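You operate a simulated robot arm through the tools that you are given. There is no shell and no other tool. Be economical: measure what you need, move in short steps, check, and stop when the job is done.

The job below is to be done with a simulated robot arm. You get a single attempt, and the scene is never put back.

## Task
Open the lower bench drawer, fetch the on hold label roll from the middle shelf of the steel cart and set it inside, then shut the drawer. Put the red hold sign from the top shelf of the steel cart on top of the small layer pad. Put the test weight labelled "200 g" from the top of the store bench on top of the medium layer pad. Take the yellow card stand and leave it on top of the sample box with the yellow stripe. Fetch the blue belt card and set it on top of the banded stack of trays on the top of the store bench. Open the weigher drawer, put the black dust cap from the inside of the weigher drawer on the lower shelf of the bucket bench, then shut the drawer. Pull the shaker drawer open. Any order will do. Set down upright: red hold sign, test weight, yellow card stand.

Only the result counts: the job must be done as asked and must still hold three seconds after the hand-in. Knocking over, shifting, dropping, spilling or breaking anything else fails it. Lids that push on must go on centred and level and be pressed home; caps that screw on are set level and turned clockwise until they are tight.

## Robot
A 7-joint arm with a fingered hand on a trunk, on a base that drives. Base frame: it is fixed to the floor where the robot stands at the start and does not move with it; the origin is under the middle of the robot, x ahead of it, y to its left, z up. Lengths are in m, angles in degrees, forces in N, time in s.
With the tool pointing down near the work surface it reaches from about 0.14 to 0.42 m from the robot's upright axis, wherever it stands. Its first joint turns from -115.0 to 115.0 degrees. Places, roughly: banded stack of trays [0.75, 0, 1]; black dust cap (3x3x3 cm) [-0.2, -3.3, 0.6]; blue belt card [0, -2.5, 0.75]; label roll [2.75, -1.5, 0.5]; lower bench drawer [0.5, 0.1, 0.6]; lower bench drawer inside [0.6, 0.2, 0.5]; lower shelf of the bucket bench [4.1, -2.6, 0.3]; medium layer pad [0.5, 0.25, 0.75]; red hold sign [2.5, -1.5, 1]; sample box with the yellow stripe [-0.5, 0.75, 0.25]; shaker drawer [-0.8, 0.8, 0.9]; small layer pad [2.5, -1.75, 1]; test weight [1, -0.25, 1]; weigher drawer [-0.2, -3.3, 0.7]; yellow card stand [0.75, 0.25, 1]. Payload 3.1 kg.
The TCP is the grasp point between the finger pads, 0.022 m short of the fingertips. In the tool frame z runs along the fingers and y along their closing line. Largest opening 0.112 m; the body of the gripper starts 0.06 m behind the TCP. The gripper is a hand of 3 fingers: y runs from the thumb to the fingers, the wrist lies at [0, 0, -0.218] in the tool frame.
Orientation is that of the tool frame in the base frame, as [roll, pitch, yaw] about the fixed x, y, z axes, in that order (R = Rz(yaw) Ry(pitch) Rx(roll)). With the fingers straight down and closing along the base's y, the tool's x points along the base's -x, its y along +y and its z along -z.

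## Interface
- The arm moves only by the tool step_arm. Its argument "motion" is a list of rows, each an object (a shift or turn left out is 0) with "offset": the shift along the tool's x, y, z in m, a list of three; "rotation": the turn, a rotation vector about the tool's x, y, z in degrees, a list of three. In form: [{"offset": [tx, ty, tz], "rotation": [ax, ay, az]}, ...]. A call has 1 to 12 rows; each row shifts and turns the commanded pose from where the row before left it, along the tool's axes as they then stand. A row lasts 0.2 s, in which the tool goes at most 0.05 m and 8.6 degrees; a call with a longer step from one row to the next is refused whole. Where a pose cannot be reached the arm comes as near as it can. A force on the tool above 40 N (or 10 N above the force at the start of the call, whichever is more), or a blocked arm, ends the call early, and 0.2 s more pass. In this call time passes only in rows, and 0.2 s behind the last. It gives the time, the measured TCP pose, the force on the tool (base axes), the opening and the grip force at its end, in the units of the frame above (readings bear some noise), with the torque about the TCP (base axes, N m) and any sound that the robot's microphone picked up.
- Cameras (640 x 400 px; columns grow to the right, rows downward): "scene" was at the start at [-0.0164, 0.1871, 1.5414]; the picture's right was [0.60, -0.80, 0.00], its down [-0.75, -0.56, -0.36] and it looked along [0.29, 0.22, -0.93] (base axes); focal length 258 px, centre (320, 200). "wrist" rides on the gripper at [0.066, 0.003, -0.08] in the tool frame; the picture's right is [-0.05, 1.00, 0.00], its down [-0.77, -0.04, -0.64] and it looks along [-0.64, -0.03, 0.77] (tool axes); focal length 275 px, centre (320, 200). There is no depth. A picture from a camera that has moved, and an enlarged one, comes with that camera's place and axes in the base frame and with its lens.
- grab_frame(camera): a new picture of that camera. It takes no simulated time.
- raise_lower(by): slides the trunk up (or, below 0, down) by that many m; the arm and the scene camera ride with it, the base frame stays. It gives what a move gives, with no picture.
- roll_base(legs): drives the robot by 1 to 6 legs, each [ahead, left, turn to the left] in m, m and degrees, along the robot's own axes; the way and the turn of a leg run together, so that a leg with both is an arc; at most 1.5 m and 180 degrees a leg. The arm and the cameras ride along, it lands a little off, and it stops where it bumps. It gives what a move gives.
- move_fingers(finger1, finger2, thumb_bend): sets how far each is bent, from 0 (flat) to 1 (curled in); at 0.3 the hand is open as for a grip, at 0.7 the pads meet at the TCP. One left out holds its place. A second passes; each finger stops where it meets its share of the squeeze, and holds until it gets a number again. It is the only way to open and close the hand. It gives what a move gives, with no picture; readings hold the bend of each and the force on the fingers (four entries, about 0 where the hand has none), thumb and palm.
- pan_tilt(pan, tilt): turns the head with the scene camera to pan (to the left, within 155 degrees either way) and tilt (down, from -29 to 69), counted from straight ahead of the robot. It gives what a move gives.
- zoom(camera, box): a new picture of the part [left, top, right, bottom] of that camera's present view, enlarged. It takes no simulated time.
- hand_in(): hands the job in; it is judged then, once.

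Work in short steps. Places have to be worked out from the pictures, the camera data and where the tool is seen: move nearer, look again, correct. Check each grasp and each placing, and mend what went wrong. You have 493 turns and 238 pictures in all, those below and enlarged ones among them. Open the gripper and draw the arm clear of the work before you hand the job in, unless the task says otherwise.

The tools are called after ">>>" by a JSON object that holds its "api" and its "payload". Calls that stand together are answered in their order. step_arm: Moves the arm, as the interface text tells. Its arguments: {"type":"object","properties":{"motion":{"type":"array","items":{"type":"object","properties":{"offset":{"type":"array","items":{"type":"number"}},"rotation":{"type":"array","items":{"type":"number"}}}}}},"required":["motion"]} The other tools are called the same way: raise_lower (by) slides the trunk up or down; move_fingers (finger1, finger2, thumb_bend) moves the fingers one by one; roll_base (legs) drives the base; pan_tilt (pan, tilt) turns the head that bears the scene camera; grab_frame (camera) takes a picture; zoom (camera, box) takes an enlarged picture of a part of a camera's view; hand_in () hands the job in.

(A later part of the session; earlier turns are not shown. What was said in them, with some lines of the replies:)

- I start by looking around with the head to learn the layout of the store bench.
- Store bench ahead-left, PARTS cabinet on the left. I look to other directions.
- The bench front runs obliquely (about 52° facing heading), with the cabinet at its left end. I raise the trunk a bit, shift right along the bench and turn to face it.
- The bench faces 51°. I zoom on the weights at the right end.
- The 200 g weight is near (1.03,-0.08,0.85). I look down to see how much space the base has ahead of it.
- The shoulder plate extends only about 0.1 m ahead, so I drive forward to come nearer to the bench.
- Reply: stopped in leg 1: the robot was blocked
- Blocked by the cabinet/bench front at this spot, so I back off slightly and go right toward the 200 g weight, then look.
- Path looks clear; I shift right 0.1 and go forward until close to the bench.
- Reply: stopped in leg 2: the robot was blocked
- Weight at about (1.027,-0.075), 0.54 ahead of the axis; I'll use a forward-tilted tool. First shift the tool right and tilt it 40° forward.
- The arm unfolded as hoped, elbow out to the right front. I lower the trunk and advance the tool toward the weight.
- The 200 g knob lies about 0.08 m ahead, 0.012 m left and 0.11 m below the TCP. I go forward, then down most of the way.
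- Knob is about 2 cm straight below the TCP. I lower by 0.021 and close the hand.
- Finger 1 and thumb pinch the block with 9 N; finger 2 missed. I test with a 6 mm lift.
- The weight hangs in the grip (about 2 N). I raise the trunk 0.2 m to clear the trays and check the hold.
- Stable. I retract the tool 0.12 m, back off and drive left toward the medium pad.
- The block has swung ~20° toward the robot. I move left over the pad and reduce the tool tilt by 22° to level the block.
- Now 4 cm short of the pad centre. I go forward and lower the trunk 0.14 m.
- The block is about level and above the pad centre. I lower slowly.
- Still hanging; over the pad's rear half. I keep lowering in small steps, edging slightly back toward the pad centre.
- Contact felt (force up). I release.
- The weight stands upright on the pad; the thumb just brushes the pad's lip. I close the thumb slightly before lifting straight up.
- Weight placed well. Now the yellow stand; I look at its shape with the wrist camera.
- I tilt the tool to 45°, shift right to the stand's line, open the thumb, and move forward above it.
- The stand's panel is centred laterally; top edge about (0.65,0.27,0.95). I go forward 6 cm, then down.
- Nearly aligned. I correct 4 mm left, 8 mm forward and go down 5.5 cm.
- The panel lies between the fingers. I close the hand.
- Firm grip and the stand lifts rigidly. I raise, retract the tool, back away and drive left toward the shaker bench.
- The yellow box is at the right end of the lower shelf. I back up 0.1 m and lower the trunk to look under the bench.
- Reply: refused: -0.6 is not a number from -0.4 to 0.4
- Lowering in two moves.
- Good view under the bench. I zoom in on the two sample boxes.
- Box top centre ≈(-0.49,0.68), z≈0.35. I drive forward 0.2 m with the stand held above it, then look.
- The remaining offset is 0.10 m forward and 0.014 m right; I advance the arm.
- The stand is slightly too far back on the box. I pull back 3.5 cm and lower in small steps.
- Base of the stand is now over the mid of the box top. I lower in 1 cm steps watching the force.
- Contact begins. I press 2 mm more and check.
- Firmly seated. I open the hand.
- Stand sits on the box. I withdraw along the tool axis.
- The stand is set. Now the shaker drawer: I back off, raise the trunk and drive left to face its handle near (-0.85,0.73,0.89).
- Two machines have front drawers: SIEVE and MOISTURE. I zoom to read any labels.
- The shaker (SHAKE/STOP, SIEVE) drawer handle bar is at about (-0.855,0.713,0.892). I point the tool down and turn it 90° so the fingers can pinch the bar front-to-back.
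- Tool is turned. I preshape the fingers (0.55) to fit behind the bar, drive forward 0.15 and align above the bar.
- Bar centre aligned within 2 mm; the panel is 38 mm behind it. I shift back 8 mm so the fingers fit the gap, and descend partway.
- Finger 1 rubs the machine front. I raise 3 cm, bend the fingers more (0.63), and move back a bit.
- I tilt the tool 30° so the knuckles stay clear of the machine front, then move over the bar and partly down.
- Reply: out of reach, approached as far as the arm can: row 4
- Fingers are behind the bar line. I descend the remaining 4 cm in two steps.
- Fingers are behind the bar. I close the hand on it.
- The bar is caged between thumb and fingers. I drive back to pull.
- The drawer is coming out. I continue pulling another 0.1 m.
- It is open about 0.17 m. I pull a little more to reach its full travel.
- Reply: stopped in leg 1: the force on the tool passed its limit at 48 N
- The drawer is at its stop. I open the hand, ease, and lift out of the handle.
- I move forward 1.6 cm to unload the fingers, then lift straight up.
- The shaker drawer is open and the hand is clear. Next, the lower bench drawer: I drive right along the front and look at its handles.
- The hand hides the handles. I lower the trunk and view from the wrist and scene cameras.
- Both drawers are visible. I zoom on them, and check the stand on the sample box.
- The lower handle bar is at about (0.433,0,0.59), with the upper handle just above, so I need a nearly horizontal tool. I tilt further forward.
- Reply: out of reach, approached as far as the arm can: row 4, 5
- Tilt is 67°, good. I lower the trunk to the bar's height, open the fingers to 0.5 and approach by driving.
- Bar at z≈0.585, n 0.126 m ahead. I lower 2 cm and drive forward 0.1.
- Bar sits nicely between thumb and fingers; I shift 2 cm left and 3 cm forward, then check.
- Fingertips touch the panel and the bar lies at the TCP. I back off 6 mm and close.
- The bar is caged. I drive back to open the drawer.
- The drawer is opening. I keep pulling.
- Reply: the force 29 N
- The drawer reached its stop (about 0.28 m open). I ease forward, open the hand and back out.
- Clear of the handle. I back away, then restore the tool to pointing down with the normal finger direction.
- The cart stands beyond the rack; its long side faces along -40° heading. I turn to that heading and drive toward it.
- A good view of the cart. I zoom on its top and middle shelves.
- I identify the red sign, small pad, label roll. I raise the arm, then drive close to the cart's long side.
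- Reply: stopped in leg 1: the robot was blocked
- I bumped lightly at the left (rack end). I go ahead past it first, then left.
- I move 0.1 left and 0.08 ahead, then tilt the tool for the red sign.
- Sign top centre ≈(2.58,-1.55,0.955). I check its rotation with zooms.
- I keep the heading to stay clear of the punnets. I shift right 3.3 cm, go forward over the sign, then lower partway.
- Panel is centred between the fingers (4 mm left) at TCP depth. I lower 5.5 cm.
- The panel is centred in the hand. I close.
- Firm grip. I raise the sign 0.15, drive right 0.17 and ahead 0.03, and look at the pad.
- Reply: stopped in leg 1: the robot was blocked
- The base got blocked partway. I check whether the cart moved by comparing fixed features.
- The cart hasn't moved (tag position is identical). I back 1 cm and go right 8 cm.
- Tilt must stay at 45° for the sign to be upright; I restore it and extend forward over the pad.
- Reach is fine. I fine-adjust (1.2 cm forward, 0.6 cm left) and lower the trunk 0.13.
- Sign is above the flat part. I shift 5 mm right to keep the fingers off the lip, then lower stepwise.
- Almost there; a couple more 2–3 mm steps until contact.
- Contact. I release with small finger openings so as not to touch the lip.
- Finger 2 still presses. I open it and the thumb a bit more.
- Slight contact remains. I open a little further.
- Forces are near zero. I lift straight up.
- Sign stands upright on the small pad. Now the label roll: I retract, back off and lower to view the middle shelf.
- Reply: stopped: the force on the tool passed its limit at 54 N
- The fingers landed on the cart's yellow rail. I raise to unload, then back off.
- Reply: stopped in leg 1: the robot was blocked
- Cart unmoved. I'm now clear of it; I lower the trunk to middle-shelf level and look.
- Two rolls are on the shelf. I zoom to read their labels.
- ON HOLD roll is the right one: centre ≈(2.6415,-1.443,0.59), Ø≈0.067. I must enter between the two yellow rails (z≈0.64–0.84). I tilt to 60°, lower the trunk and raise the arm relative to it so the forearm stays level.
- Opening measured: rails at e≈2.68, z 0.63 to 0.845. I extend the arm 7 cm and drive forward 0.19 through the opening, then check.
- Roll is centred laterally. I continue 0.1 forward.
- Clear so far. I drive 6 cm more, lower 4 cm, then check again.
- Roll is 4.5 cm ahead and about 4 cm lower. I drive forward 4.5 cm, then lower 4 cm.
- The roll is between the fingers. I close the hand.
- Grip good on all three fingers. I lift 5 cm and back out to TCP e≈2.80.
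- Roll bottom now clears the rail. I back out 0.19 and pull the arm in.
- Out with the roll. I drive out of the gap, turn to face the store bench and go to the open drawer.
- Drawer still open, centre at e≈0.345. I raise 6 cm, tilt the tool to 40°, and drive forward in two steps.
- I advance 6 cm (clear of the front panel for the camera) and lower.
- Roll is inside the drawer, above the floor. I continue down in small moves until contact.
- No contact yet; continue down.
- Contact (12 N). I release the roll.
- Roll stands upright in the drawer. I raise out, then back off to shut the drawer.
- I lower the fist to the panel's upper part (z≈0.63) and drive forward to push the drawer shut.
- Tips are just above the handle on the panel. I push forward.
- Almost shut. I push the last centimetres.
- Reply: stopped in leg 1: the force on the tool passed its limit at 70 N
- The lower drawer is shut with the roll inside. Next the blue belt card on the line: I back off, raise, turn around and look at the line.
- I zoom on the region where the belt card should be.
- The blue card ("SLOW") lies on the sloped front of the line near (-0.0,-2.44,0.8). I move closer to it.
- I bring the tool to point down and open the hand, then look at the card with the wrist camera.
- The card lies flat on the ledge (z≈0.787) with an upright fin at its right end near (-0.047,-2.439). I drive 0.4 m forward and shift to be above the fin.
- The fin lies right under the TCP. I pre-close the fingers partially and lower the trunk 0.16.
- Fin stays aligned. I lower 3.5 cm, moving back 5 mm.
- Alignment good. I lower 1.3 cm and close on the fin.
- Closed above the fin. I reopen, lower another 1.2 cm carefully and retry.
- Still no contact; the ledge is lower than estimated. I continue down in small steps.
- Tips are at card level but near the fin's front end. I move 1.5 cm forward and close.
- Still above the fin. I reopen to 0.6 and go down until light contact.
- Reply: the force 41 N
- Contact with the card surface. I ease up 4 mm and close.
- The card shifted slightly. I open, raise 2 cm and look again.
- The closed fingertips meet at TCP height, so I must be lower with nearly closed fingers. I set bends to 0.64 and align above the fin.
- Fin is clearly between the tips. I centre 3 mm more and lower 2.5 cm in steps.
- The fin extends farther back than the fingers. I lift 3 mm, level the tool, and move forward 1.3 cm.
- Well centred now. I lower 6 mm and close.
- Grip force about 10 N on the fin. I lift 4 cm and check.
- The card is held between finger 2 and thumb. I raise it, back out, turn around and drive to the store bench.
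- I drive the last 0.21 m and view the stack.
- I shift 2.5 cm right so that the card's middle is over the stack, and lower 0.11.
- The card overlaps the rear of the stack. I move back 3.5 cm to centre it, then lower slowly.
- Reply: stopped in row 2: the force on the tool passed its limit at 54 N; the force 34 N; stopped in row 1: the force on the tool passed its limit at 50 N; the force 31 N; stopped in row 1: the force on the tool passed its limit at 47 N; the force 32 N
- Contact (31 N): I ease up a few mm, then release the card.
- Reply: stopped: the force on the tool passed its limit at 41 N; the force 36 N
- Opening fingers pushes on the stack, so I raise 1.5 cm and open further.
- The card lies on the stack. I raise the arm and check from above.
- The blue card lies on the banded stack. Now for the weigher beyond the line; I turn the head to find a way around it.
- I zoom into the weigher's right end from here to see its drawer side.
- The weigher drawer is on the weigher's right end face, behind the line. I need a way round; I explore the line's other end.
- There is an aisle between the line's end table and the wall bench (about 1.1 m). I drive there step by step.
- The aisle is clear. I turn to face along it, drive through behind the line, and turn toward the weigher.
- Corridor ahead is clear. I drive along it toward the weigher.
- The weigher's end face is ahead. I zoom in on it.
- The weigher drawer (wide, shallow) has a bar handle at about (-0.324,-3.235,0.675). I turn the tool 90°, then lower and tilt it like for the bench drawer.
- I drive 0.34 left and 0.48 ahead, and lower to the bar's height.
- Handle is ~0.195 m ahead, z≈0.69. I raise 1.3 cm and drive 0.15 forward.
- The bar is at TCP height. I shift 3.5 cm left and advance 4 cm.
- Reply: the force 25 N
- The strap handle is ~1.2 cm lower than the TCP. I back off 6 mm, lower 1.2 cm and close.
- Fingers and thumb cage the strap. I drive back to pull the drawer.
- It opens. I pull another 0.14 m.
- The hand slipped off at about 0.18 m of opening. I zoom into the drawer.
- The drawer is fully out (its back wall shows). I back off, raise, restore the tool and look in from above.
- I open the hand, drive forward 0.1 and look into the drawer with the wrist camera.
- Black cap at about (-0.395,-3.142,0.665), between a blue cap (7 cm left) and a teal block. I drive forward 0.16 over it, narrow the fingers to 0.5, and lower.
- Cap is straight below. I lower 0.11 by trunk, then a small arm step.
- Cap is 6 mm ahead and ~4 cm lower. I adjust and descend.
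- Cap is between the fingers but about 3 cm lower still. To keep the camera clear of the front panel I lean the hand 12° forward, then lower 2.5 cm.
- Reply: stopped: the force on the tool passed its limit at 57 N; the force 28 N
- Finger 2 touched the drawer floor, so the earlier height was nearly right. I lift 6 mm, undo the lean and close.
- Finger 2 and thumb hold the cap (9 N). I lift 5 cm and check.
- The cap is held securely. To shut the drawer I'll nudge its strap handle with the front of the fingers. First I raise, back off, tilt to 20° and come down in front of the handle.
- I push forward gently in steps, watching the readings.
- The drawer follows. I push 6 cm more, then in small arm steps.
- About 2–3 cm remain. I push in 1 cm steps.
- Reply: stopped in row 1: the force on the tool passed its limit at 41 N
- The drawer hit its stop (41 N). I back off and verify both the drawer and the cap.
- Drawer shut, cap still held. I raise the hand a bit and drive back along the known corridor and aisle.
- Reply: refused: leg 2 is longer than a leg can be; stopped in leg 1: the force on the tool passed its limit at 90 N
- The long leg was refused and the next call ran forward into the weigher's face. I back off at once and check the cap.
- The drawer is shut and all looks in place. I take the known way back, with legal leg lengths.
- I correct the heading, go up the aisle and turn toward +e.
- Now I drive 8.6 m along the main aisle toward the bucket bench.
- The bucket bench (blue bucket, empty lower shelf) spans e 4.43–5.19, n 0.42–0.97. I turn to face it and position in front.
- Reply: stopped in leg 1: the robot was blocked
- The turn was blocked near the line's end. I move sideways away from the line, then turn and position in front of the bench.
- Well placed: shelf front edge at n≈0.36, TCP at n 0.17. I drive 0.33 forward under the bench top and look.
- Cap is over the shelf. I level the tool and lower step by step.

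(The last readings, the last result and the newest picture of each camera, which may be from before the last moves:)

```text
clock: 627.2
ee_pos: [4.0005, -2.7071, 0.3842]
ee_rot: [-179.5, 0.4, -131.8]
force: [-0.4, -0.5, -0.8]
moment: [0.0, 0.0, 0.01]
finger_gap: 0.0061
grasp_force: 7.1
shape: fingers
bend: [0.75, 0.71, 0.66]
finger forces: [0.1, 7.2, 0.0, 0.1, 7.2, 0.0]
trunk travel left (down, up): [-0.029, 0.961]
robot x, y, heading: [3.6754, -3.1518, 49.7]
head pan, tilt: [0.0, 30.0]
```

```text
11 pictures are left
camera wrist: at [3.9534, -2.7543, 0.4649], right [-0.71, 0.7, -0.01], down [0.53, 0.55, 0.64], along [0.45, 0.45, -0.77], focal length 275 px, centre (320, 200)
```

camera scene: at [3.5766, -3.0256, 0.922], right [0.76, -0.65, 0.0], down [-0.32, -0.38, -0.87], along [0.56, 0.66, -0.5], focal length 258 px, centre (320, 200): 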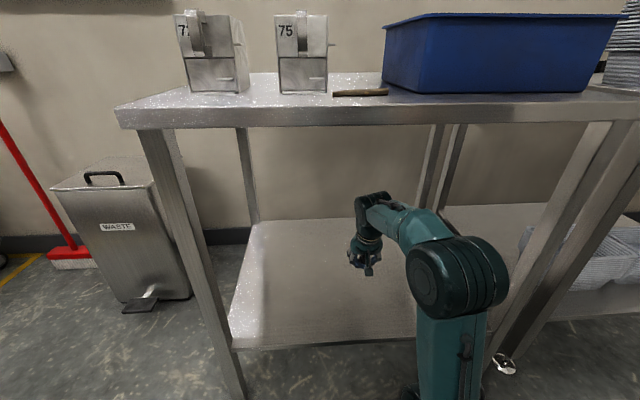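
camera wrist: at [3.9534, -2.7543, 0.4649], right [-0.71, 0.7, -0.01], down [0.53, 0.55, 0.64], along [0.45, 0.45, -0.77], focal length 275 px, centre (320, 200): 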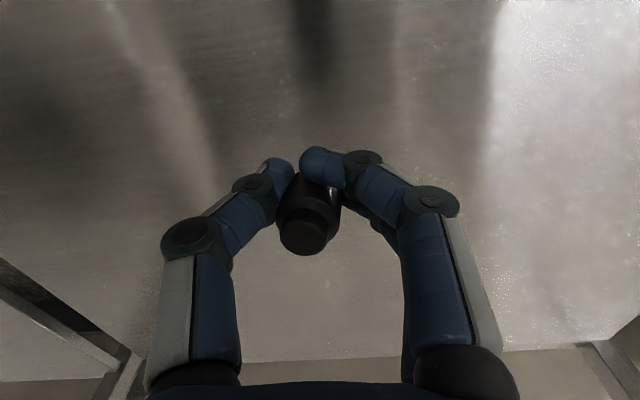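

I continue lowering in small steps until contact.

>>> {"api": "step_arm", "payload": {"motion": [{"offset": [0, 0, 0.015]}, {"offset": [0, 0, 0.01]}]}}

>>> {"api": "step_arm", "payload": {"motion": [{"offset": [0, 0, 0.01]}, {"offset": [0, 0, 0.008]}]}}

>>> {"api": "step_arm", "payload": {"motion": [{"offset": [0, 0, 0.007]}]}}

```text
clock: 627.8
ee_pos: [3.9997, -2.7068, 0.3586]
ee_rot: [-179.5, 0.5, -131.8]
force: [-0.8, 0.1, 0.9]
moment: [0.01, -0.01, -0.02]
finger_gap: 0.006
grasp_force: 7.1
shape: fingers
bend: [0.75, 0.71, 0.66]
finger forces: [0.0, 7.3, 0.1, 0.0, 7.3, 0.0]
trunk travel left (down, up): [-0.029, 0.961]
robot x, y, heading: [3.6726, -3.1491, 49.6]
head pan, tilt: [0.0, 30.0]
```

```text
clock: 628.4
ee_pos: [4.0009, -2.7062, 0.341]
ee_rot: [-179.5, 0.5, -131.7]
force: [-1.3, -0.3, 0.3]
moment: [0.03, 0.02, -0.02]
finger_gap: 0.006
grasp_force: 6.9
shape: fingers
bend: [0.75, 0.71, 0.66]
finger forces: [0.1, 7.3, 0.0, 0.0, 7.2, 0.1]
trunk travel left (down, up): [-0.029, 0.961]
robot x, y, heading: [3.6753, -3.1489, 49.4]
head pan, tilt: [0.0, 30.0]
```

```text
clock: 628.8
ee_pos: [4.0016, -2.7076, 0.333]
ee_rot: [-179.5, 0.5, -131.7]
force: [-0.3, 0.5, -0.1]
moment: [-0.04, 0.01, -0.02]
finger_gap: 0.0058
grasp_force: 7.1
shape: fingers
bend: [0.75, 0.71, 0.66]
finger forces: [0.1, 7.3, 0.1, 0.1, 7.2, 0.0]
trunk travel left (down, up): [-0.029, 0.961]
robot x, y, heading: [3.6776, -3.1478, 49.6]
head pan, tilt: [0.0, 30.0]
```

>>> {"api": "step_arm", "payload": {"motion": [{"offset": [0, 0, 0.007]}]}}

>>> {"api": "step_arm", "payload": {"motion": [{"offset": [0, 0, 0.007]}]}}

>>> {"api": "step_arm", "payload": {"motion": [{"offset": [0, 0, 0.006]}]}}

>>> {"api": "step_arm", "payload": {"motion": [{"offset": [0, 0, 0.005]}]}}

```text
clock: 629.2
ee_pos: [4.0019, -2.7067, 0.3258]
ee_rot: [-179.5, 0.5, -131.9]
force: [-0.1, 0.5, 0.7]
moment: [0.02, -0.03, 0.05]
finger_gap: 0.0058
grasp_force: 7.0
shape: fingers
bend: [0.75, 0.71, 0.66]
finger forces: [0.0, 7.3, 0.0, 0.0, 7.2, 0.0]
trunk travel left (down, up): [-0.029, 0.961]
robot x, y, heading: [3.672, -3.1478, 49.6]
head pan, tilt: [0.0, 30.0]
```

```text
clock: 629.6
ee_pos: [4.0023, -2.7058, 0.319]
ee_rot: [-179.5, 0.6, -131.7]
force: [0.7, -0.2, 0.9]
moment: [0.0, 0.05, 0.01]
finger_gap: 0.0059
grasp_force: 7.5
shape: fingers
bend: [0.75, 0.71, 0.66]
finger forces: [0.1, 7.4, 0.0, 0.1, 7.2, 0.0]
trunk travel left (down, up): [-0.029, 0.961]
robot x, y, heading: [3.6766, -3.1452, 49.6]
head pan, tilt: [0.0, 30.0]
```

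```text
clock: 630.0
ee_pos: [4.0016, -2.7053, 0.3128]
ee_rot: [-179.5, 0.5, -131.7]
force: [-0.4, 0.1, 0.0]
moment: [-0.01, 0.0, 0.0]
finger_gap: 0.0063
grasp_force: 7.3
shape: fingers
bend: [0.75, 0.71, 0.66]
finger forces: [0.1, 7.2, 0.1, 0.1, 7.2, 0.0]
trunk travel left (down, up): [-0.029, 0.961]
robot x, y, heading: [3.6768, -3.1477, 49.9]
head pan, tilt: [0.0, 30.0]
```

```text
clock: 630.4
ee_pos: [4.0019, -2.7048, 0.3083]
ee_rot: [-179.5, 0.5, -131.7]
force: [0.8, -0.1, -0.2]
moment: [-0.01, 0.02, 0.0]
finger_gap: 0.0062
grasp_force: 7.1
shape: fingers
bend: [0.75, 0.71, 0.66]
finger forces: [0.1, 7.3, 0.0, 0.1, 7.2, 0.0]
trunk travel left (down, up): [-0.029, 0.961]
robot x, y, heading: [3.676, -3.1459, 49.7]
head pan, tilt: [0.0, 30.0]
```

No contact yet at z 0.308; I check the distance with the wrist camera.

>>> {"api": "grab_frame", "payload": {"camera": "wrist"}}

```text
10 pictures are left
camera wrist: at [3.9548, -2.7529, 0.3889], right [-0.71, 0.7, -0.01], down [0.53, 0.55, 0.64], along [0.46, 0.45, -0.77], focal length 275 px, centre (320, 200)
```

wrist: 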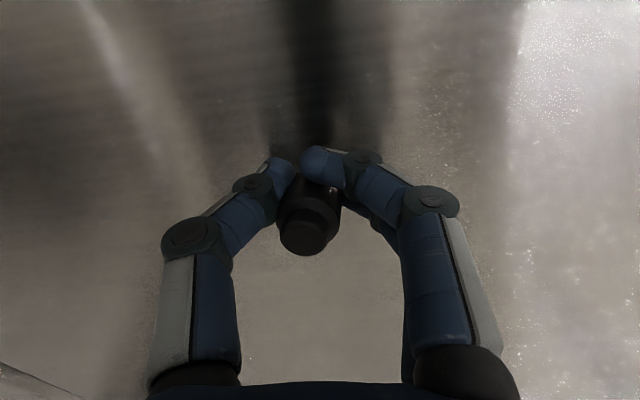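

Getting close. I continue down in small steps.

>>> {"api": "step_arm", "payload": {"motion": [{"offset": [0, 0, 0.007]}]}}

>>> {"api": "step_arm", "payload": {"motion": [{"offset": [0, 0, 0.006]}]}}

>>> {"api": "step_arm", "payload": {"motion": [{"offset": [0, 0, 0.005]}]}}

>>> {"api": "step_arm", "payload": {"motion": [{"offset": [0, 0, 0.005]}]}}

```text
clock: 630.8
ee_pos: [4.0021, -2.7052, 0.3034]
ee_rot: [-179.5, 0.9, -131.8]
force: [-0.4, -5.0, 23.8]
moment: [-0.53, -0.31, -0.1]
finger_gap: 0.0053
grasp_force: 20.8
shape: fingers
bend: [0.75, 0.71, 0.69]
finger forces: [0.0, 8.3, 0.1, 0.1, 33.0, 0.0]
trunk travel left (down, up): [-0.029, 0.961]
robot x, y, heading: [3.6731, -3.1471, 49.6]
head pan, tilt: [0.0, 30.0]
```

```text
clock: 631.1
ee_pos: [4.0023, -2.706, 0.303]
ee_rot: [-179.4, 1.1, -131.9]
force: [-0.9, -5.8, 32.5]
moment: [-0.62, -0.36, -0.13]
finger_gap: 0.0044
grasp_force: 24.7
shape: fingers
bend: [0.75, 0.71, 0.7]
finger forces: [0.0, 8.8, 0.0, 0.1, 40.8, 0.0]
trunk travel left (down, up): [-0.029, 0.961]
robot x, y, heading: [3.6734, -3.1487, 49.7]
head pan, tilt: [0.0, 30.0]
stopped in row 1: the force on the tool passed its limit at 45 N (the readings are from after the stop); the commanded pose is now the measured one
```

```text
clock: 631.5
ee_pos: [4.0038, -2.7052, 0.3035]
ee_rot: [-179.5, 1.3, -131.8]
force: [2.0, -8.1, 30.1]
moment: [-0.79, -0.55, -0.08]
finger_gap: 0.0031
grasp_force: 16.7
shape: fingers
bend: [0.75, 0.71, 0.7]
finger forces: [0.0, 1.4, 0.0, 0.0, 31.6, 0.1]
trunk travel left (down, up): [-0.029, 0.961]
robot x, y, heading: [3.6726, -3.1521, 49.3]
head pan, tilt: [0.0, 30.0]
stopped in row 1: the force on the tool passed its limit at 48 N (the readings are from after the stop); the commanded pose is now the measured one
```

```text
clock: 631.8
ee_pos: [4.0092, -2.7072, 0.3016]
ee_rot: [-179.3, 1.5, -132.2]
force: [3.2, -6.4, 23.5]
moment: [-0.37, -0.17, -0.03]
finger_gap: 0.0
grasp_force: 12.1
shape: fingers
bend: [0.75, 0.75, 0.71]
finger forces: [0.1, 0.0, 0.1, 0.0, 24.5, 0.1]
trunk travel left (down, up): [-0.029, 0.961]
robot x, y, heading: [3.6769, -3.1461, 49.4]
head pan, tilt: [0.0, 30.0]
stopped in row 1: the force on the tool passed its limit at 46 N (the readings are from after the stop); the commanded pose is now the measured one
```

Contact with the shelf; the cap slipped in the pinch. I ease up a few mm and look.

>>> {"api": "step_arm", "payload": {"motion": [{"offset": [0, 0, -0.006]}]}}

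>>> {"api": "grab_frame", "payload": {"camera": "wrist"}}

```text
clock: 632.2
ee_pos: [4.0078, -2.7061, 0.3021]
ee_rot: [-179.5, 1.1, -132.1]
force: [0.3, -0.1, -0.7]
moment: [0.0, -0.01, 0.03]
finger_gap: 0.0002
grasp_force: 0.1
shape: fingers
bend: [0.75, 0.75, 0.7]
finger forces: [0.0, 0.1, 0.1, 0.1, 0.0, 0.0]
trunk travel left (down, up): [-0.029, 0.961]
robot x, y, heading: [3.6774, -3.1486, 49.7]
head pan, tilt: [0.0, 30.0]
```

```text
9 pictures are left
camera wrist: at [3.9586, -2.7544, 0.3837], right [-0.71, 0.7, -0.01], down [0.53, 0.54, 0.65], along [0.46, 0.46, -0.76], focal length 275 px, centre (320, 200)
```

wrist: 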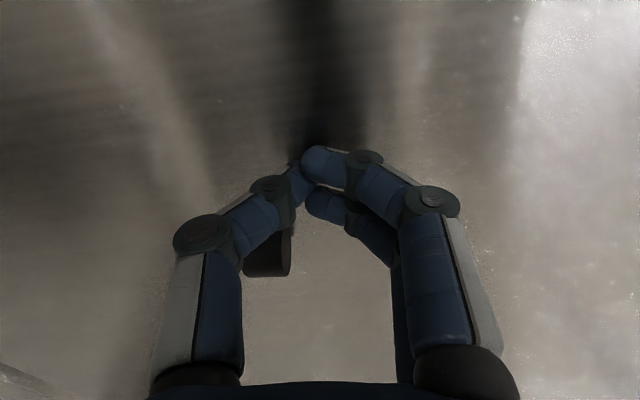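

The cap now rests free on the shelf beside the thumb. I lift straight up and check that it stays.

>>> {"api": "step_arm", "payload": {"motion": [{"offset": [0, 0, -0.02]}, {"offset": [0, 0, -0.04]}, {"offset": [0, 0, -0.04]}]}}

>>> {"api": "grab_frame", "payload": {"camera": "wrist"}}

```text
clock: 633.0
ee_pos: [4.006, -2.7061, 0.404]
ee_rot: [-179.3, 1.1, -132.2]
force: [-0.7, -1.2, 0.0]
moment: [-0.01, -0.01, 0.02]
finger_gap: 0.0001
grasp_force: 0.0
shape: fingers
bend: [0.75, 0.75, 0.7]
finger forces: [0.0, 0.0, 0.0, 0.0, 0.0, 0.1]
trunk travel left (down, up): [-0.029, 0.961]
robot x, y, heading: [3.6729, -3.1495, 49.3]
head pan, tilt: [0.0, 30.0]
```

```text
8 pictures are left
camera wrist: at [3.9572, -2.7537, 0.4848], right [-0.71, 0.7, -0.01], down [0.53, 0.54, 0.65], along [0.46, 0.46, -0.76], focal length 275 px, centre (320, 200)
```

wrist: 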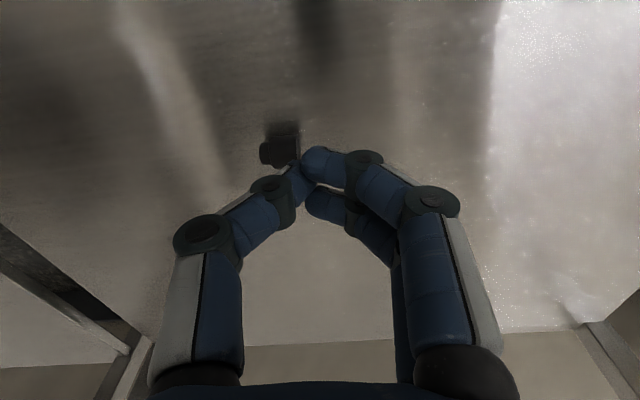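

The cap lies on the shelf. I back out of the bench, open the hand, and verify it has stayed.

>>> {"api": "roll_base", "payload": {"legs": [[-0.45, 0, 0]]}}

>>> {"api": "move_fingers", "payload": {"finger1": 0.3, "finger2": 0.3, "thumb_bend": 0.3}}

>>> {"api": "zoom", "payload": {"camera": "scene", "box": [220, 120, 460, 270]}}

```text
clock: 635.7
ee_pos: [3.7172, -3.0443, 0.4045]
ee_rot: [-179.3, 1.2, -132.0]
force: [-0.5, -0.2, -0.3]
moment: [0.01, -0.03, 0.01]
finger_gap: 0.0001
grasp_force: 0.1
shape: fingers
bend: [0.75, 0.75, 0.7]
finger forces: [0.0, 0.0, 0.0, 0.1, 0.1, 0.1]
trunk travel left (down, up): [-0.029, 0.961]
robot x, y, heading: [3.3854, -3.4898, 49.7]
head pan, tilt: [0.0, 30.0]
```

```text
clock: 636.7
ee_pos: [3.7162, -3.0451, 0.404]
ee_rot: [-179.3, 1.1, -132.0]
force: [-0.2, -0.3, 0.1]
moment: [0.0, -0.01, 0.0]
finger_gap: 0.111
grasp_force: 0.0
shape: fingers
bend: [0.3, 0.3, 0.3]
finger forces: [0.1, 0.0, 0.1, 0.0, 0.0, 0.1]
trunk travel left (down, up): [-0.029, 0.961]
robot x, y, heading: [3.3859, -3.4896, 49.5]
head pan, tilt: [0.0, 30.0]
```

```text
2.67 times, centred on (340, 195) of scene
camera zoom: at [3.2883, -3.3642, 0.922], right [0.76, -0.65, 0.0], down [-0.32, -0.38, -0.87], along [0.56, 0.66, -0.5], focal length 687 px, centre (267, 213)
```

zoom: 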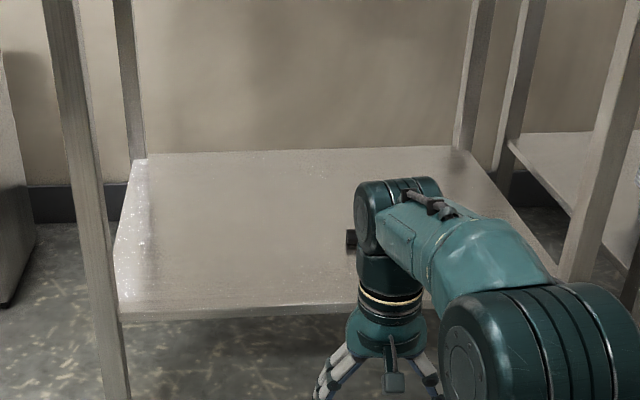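

>>> {"api": "hand_in", "payload": {}}

```text
The job is handed in.
```

I did every item and handed the job in; no result of the judging came back to me.

- **Label roll:** it stands upright in the lower bench drawer, and the drawer is shut.
- **Red hold sign:** it stands upright on the small layer pad, with its right edge about level with the pad's edge.
- **200 g weight:** it stands upright on the medium layer pad. The pad moved 2–3 mm when the thumb touched it.
- **Yellow card stand:** it stands upright on the sample box with the yellow stripe.
- **Blue belt card:** it lies on top of the banded stack of trays, turned at an angle.
- **Black dust cap:** it lies on its side on the lower shelf of the bucket bench. The task didn't ask for it upright.
- **Weigher drawer:** I pushed it until it hit its stop. Against my first view of it closed, it looks shut to within about 1 cm.
- **Shaker drawer:** it is pulled open to its stop.

I bumped into things a few times:

- **Steel cart:** I pressed down on its yellow rail at about 54 N. Later pictures showed no clear shift.
- **Weigher front:** the hand ran into it at about 90 N after a drive command was refused and the next one ran anyway. Nothing looked displaced afterwards.
- **Base:** it stopped against the store bench front, the rack end twice, the cart and the line's far end. I measured the cart afterwards and found it unmoved; I didn't check the others.
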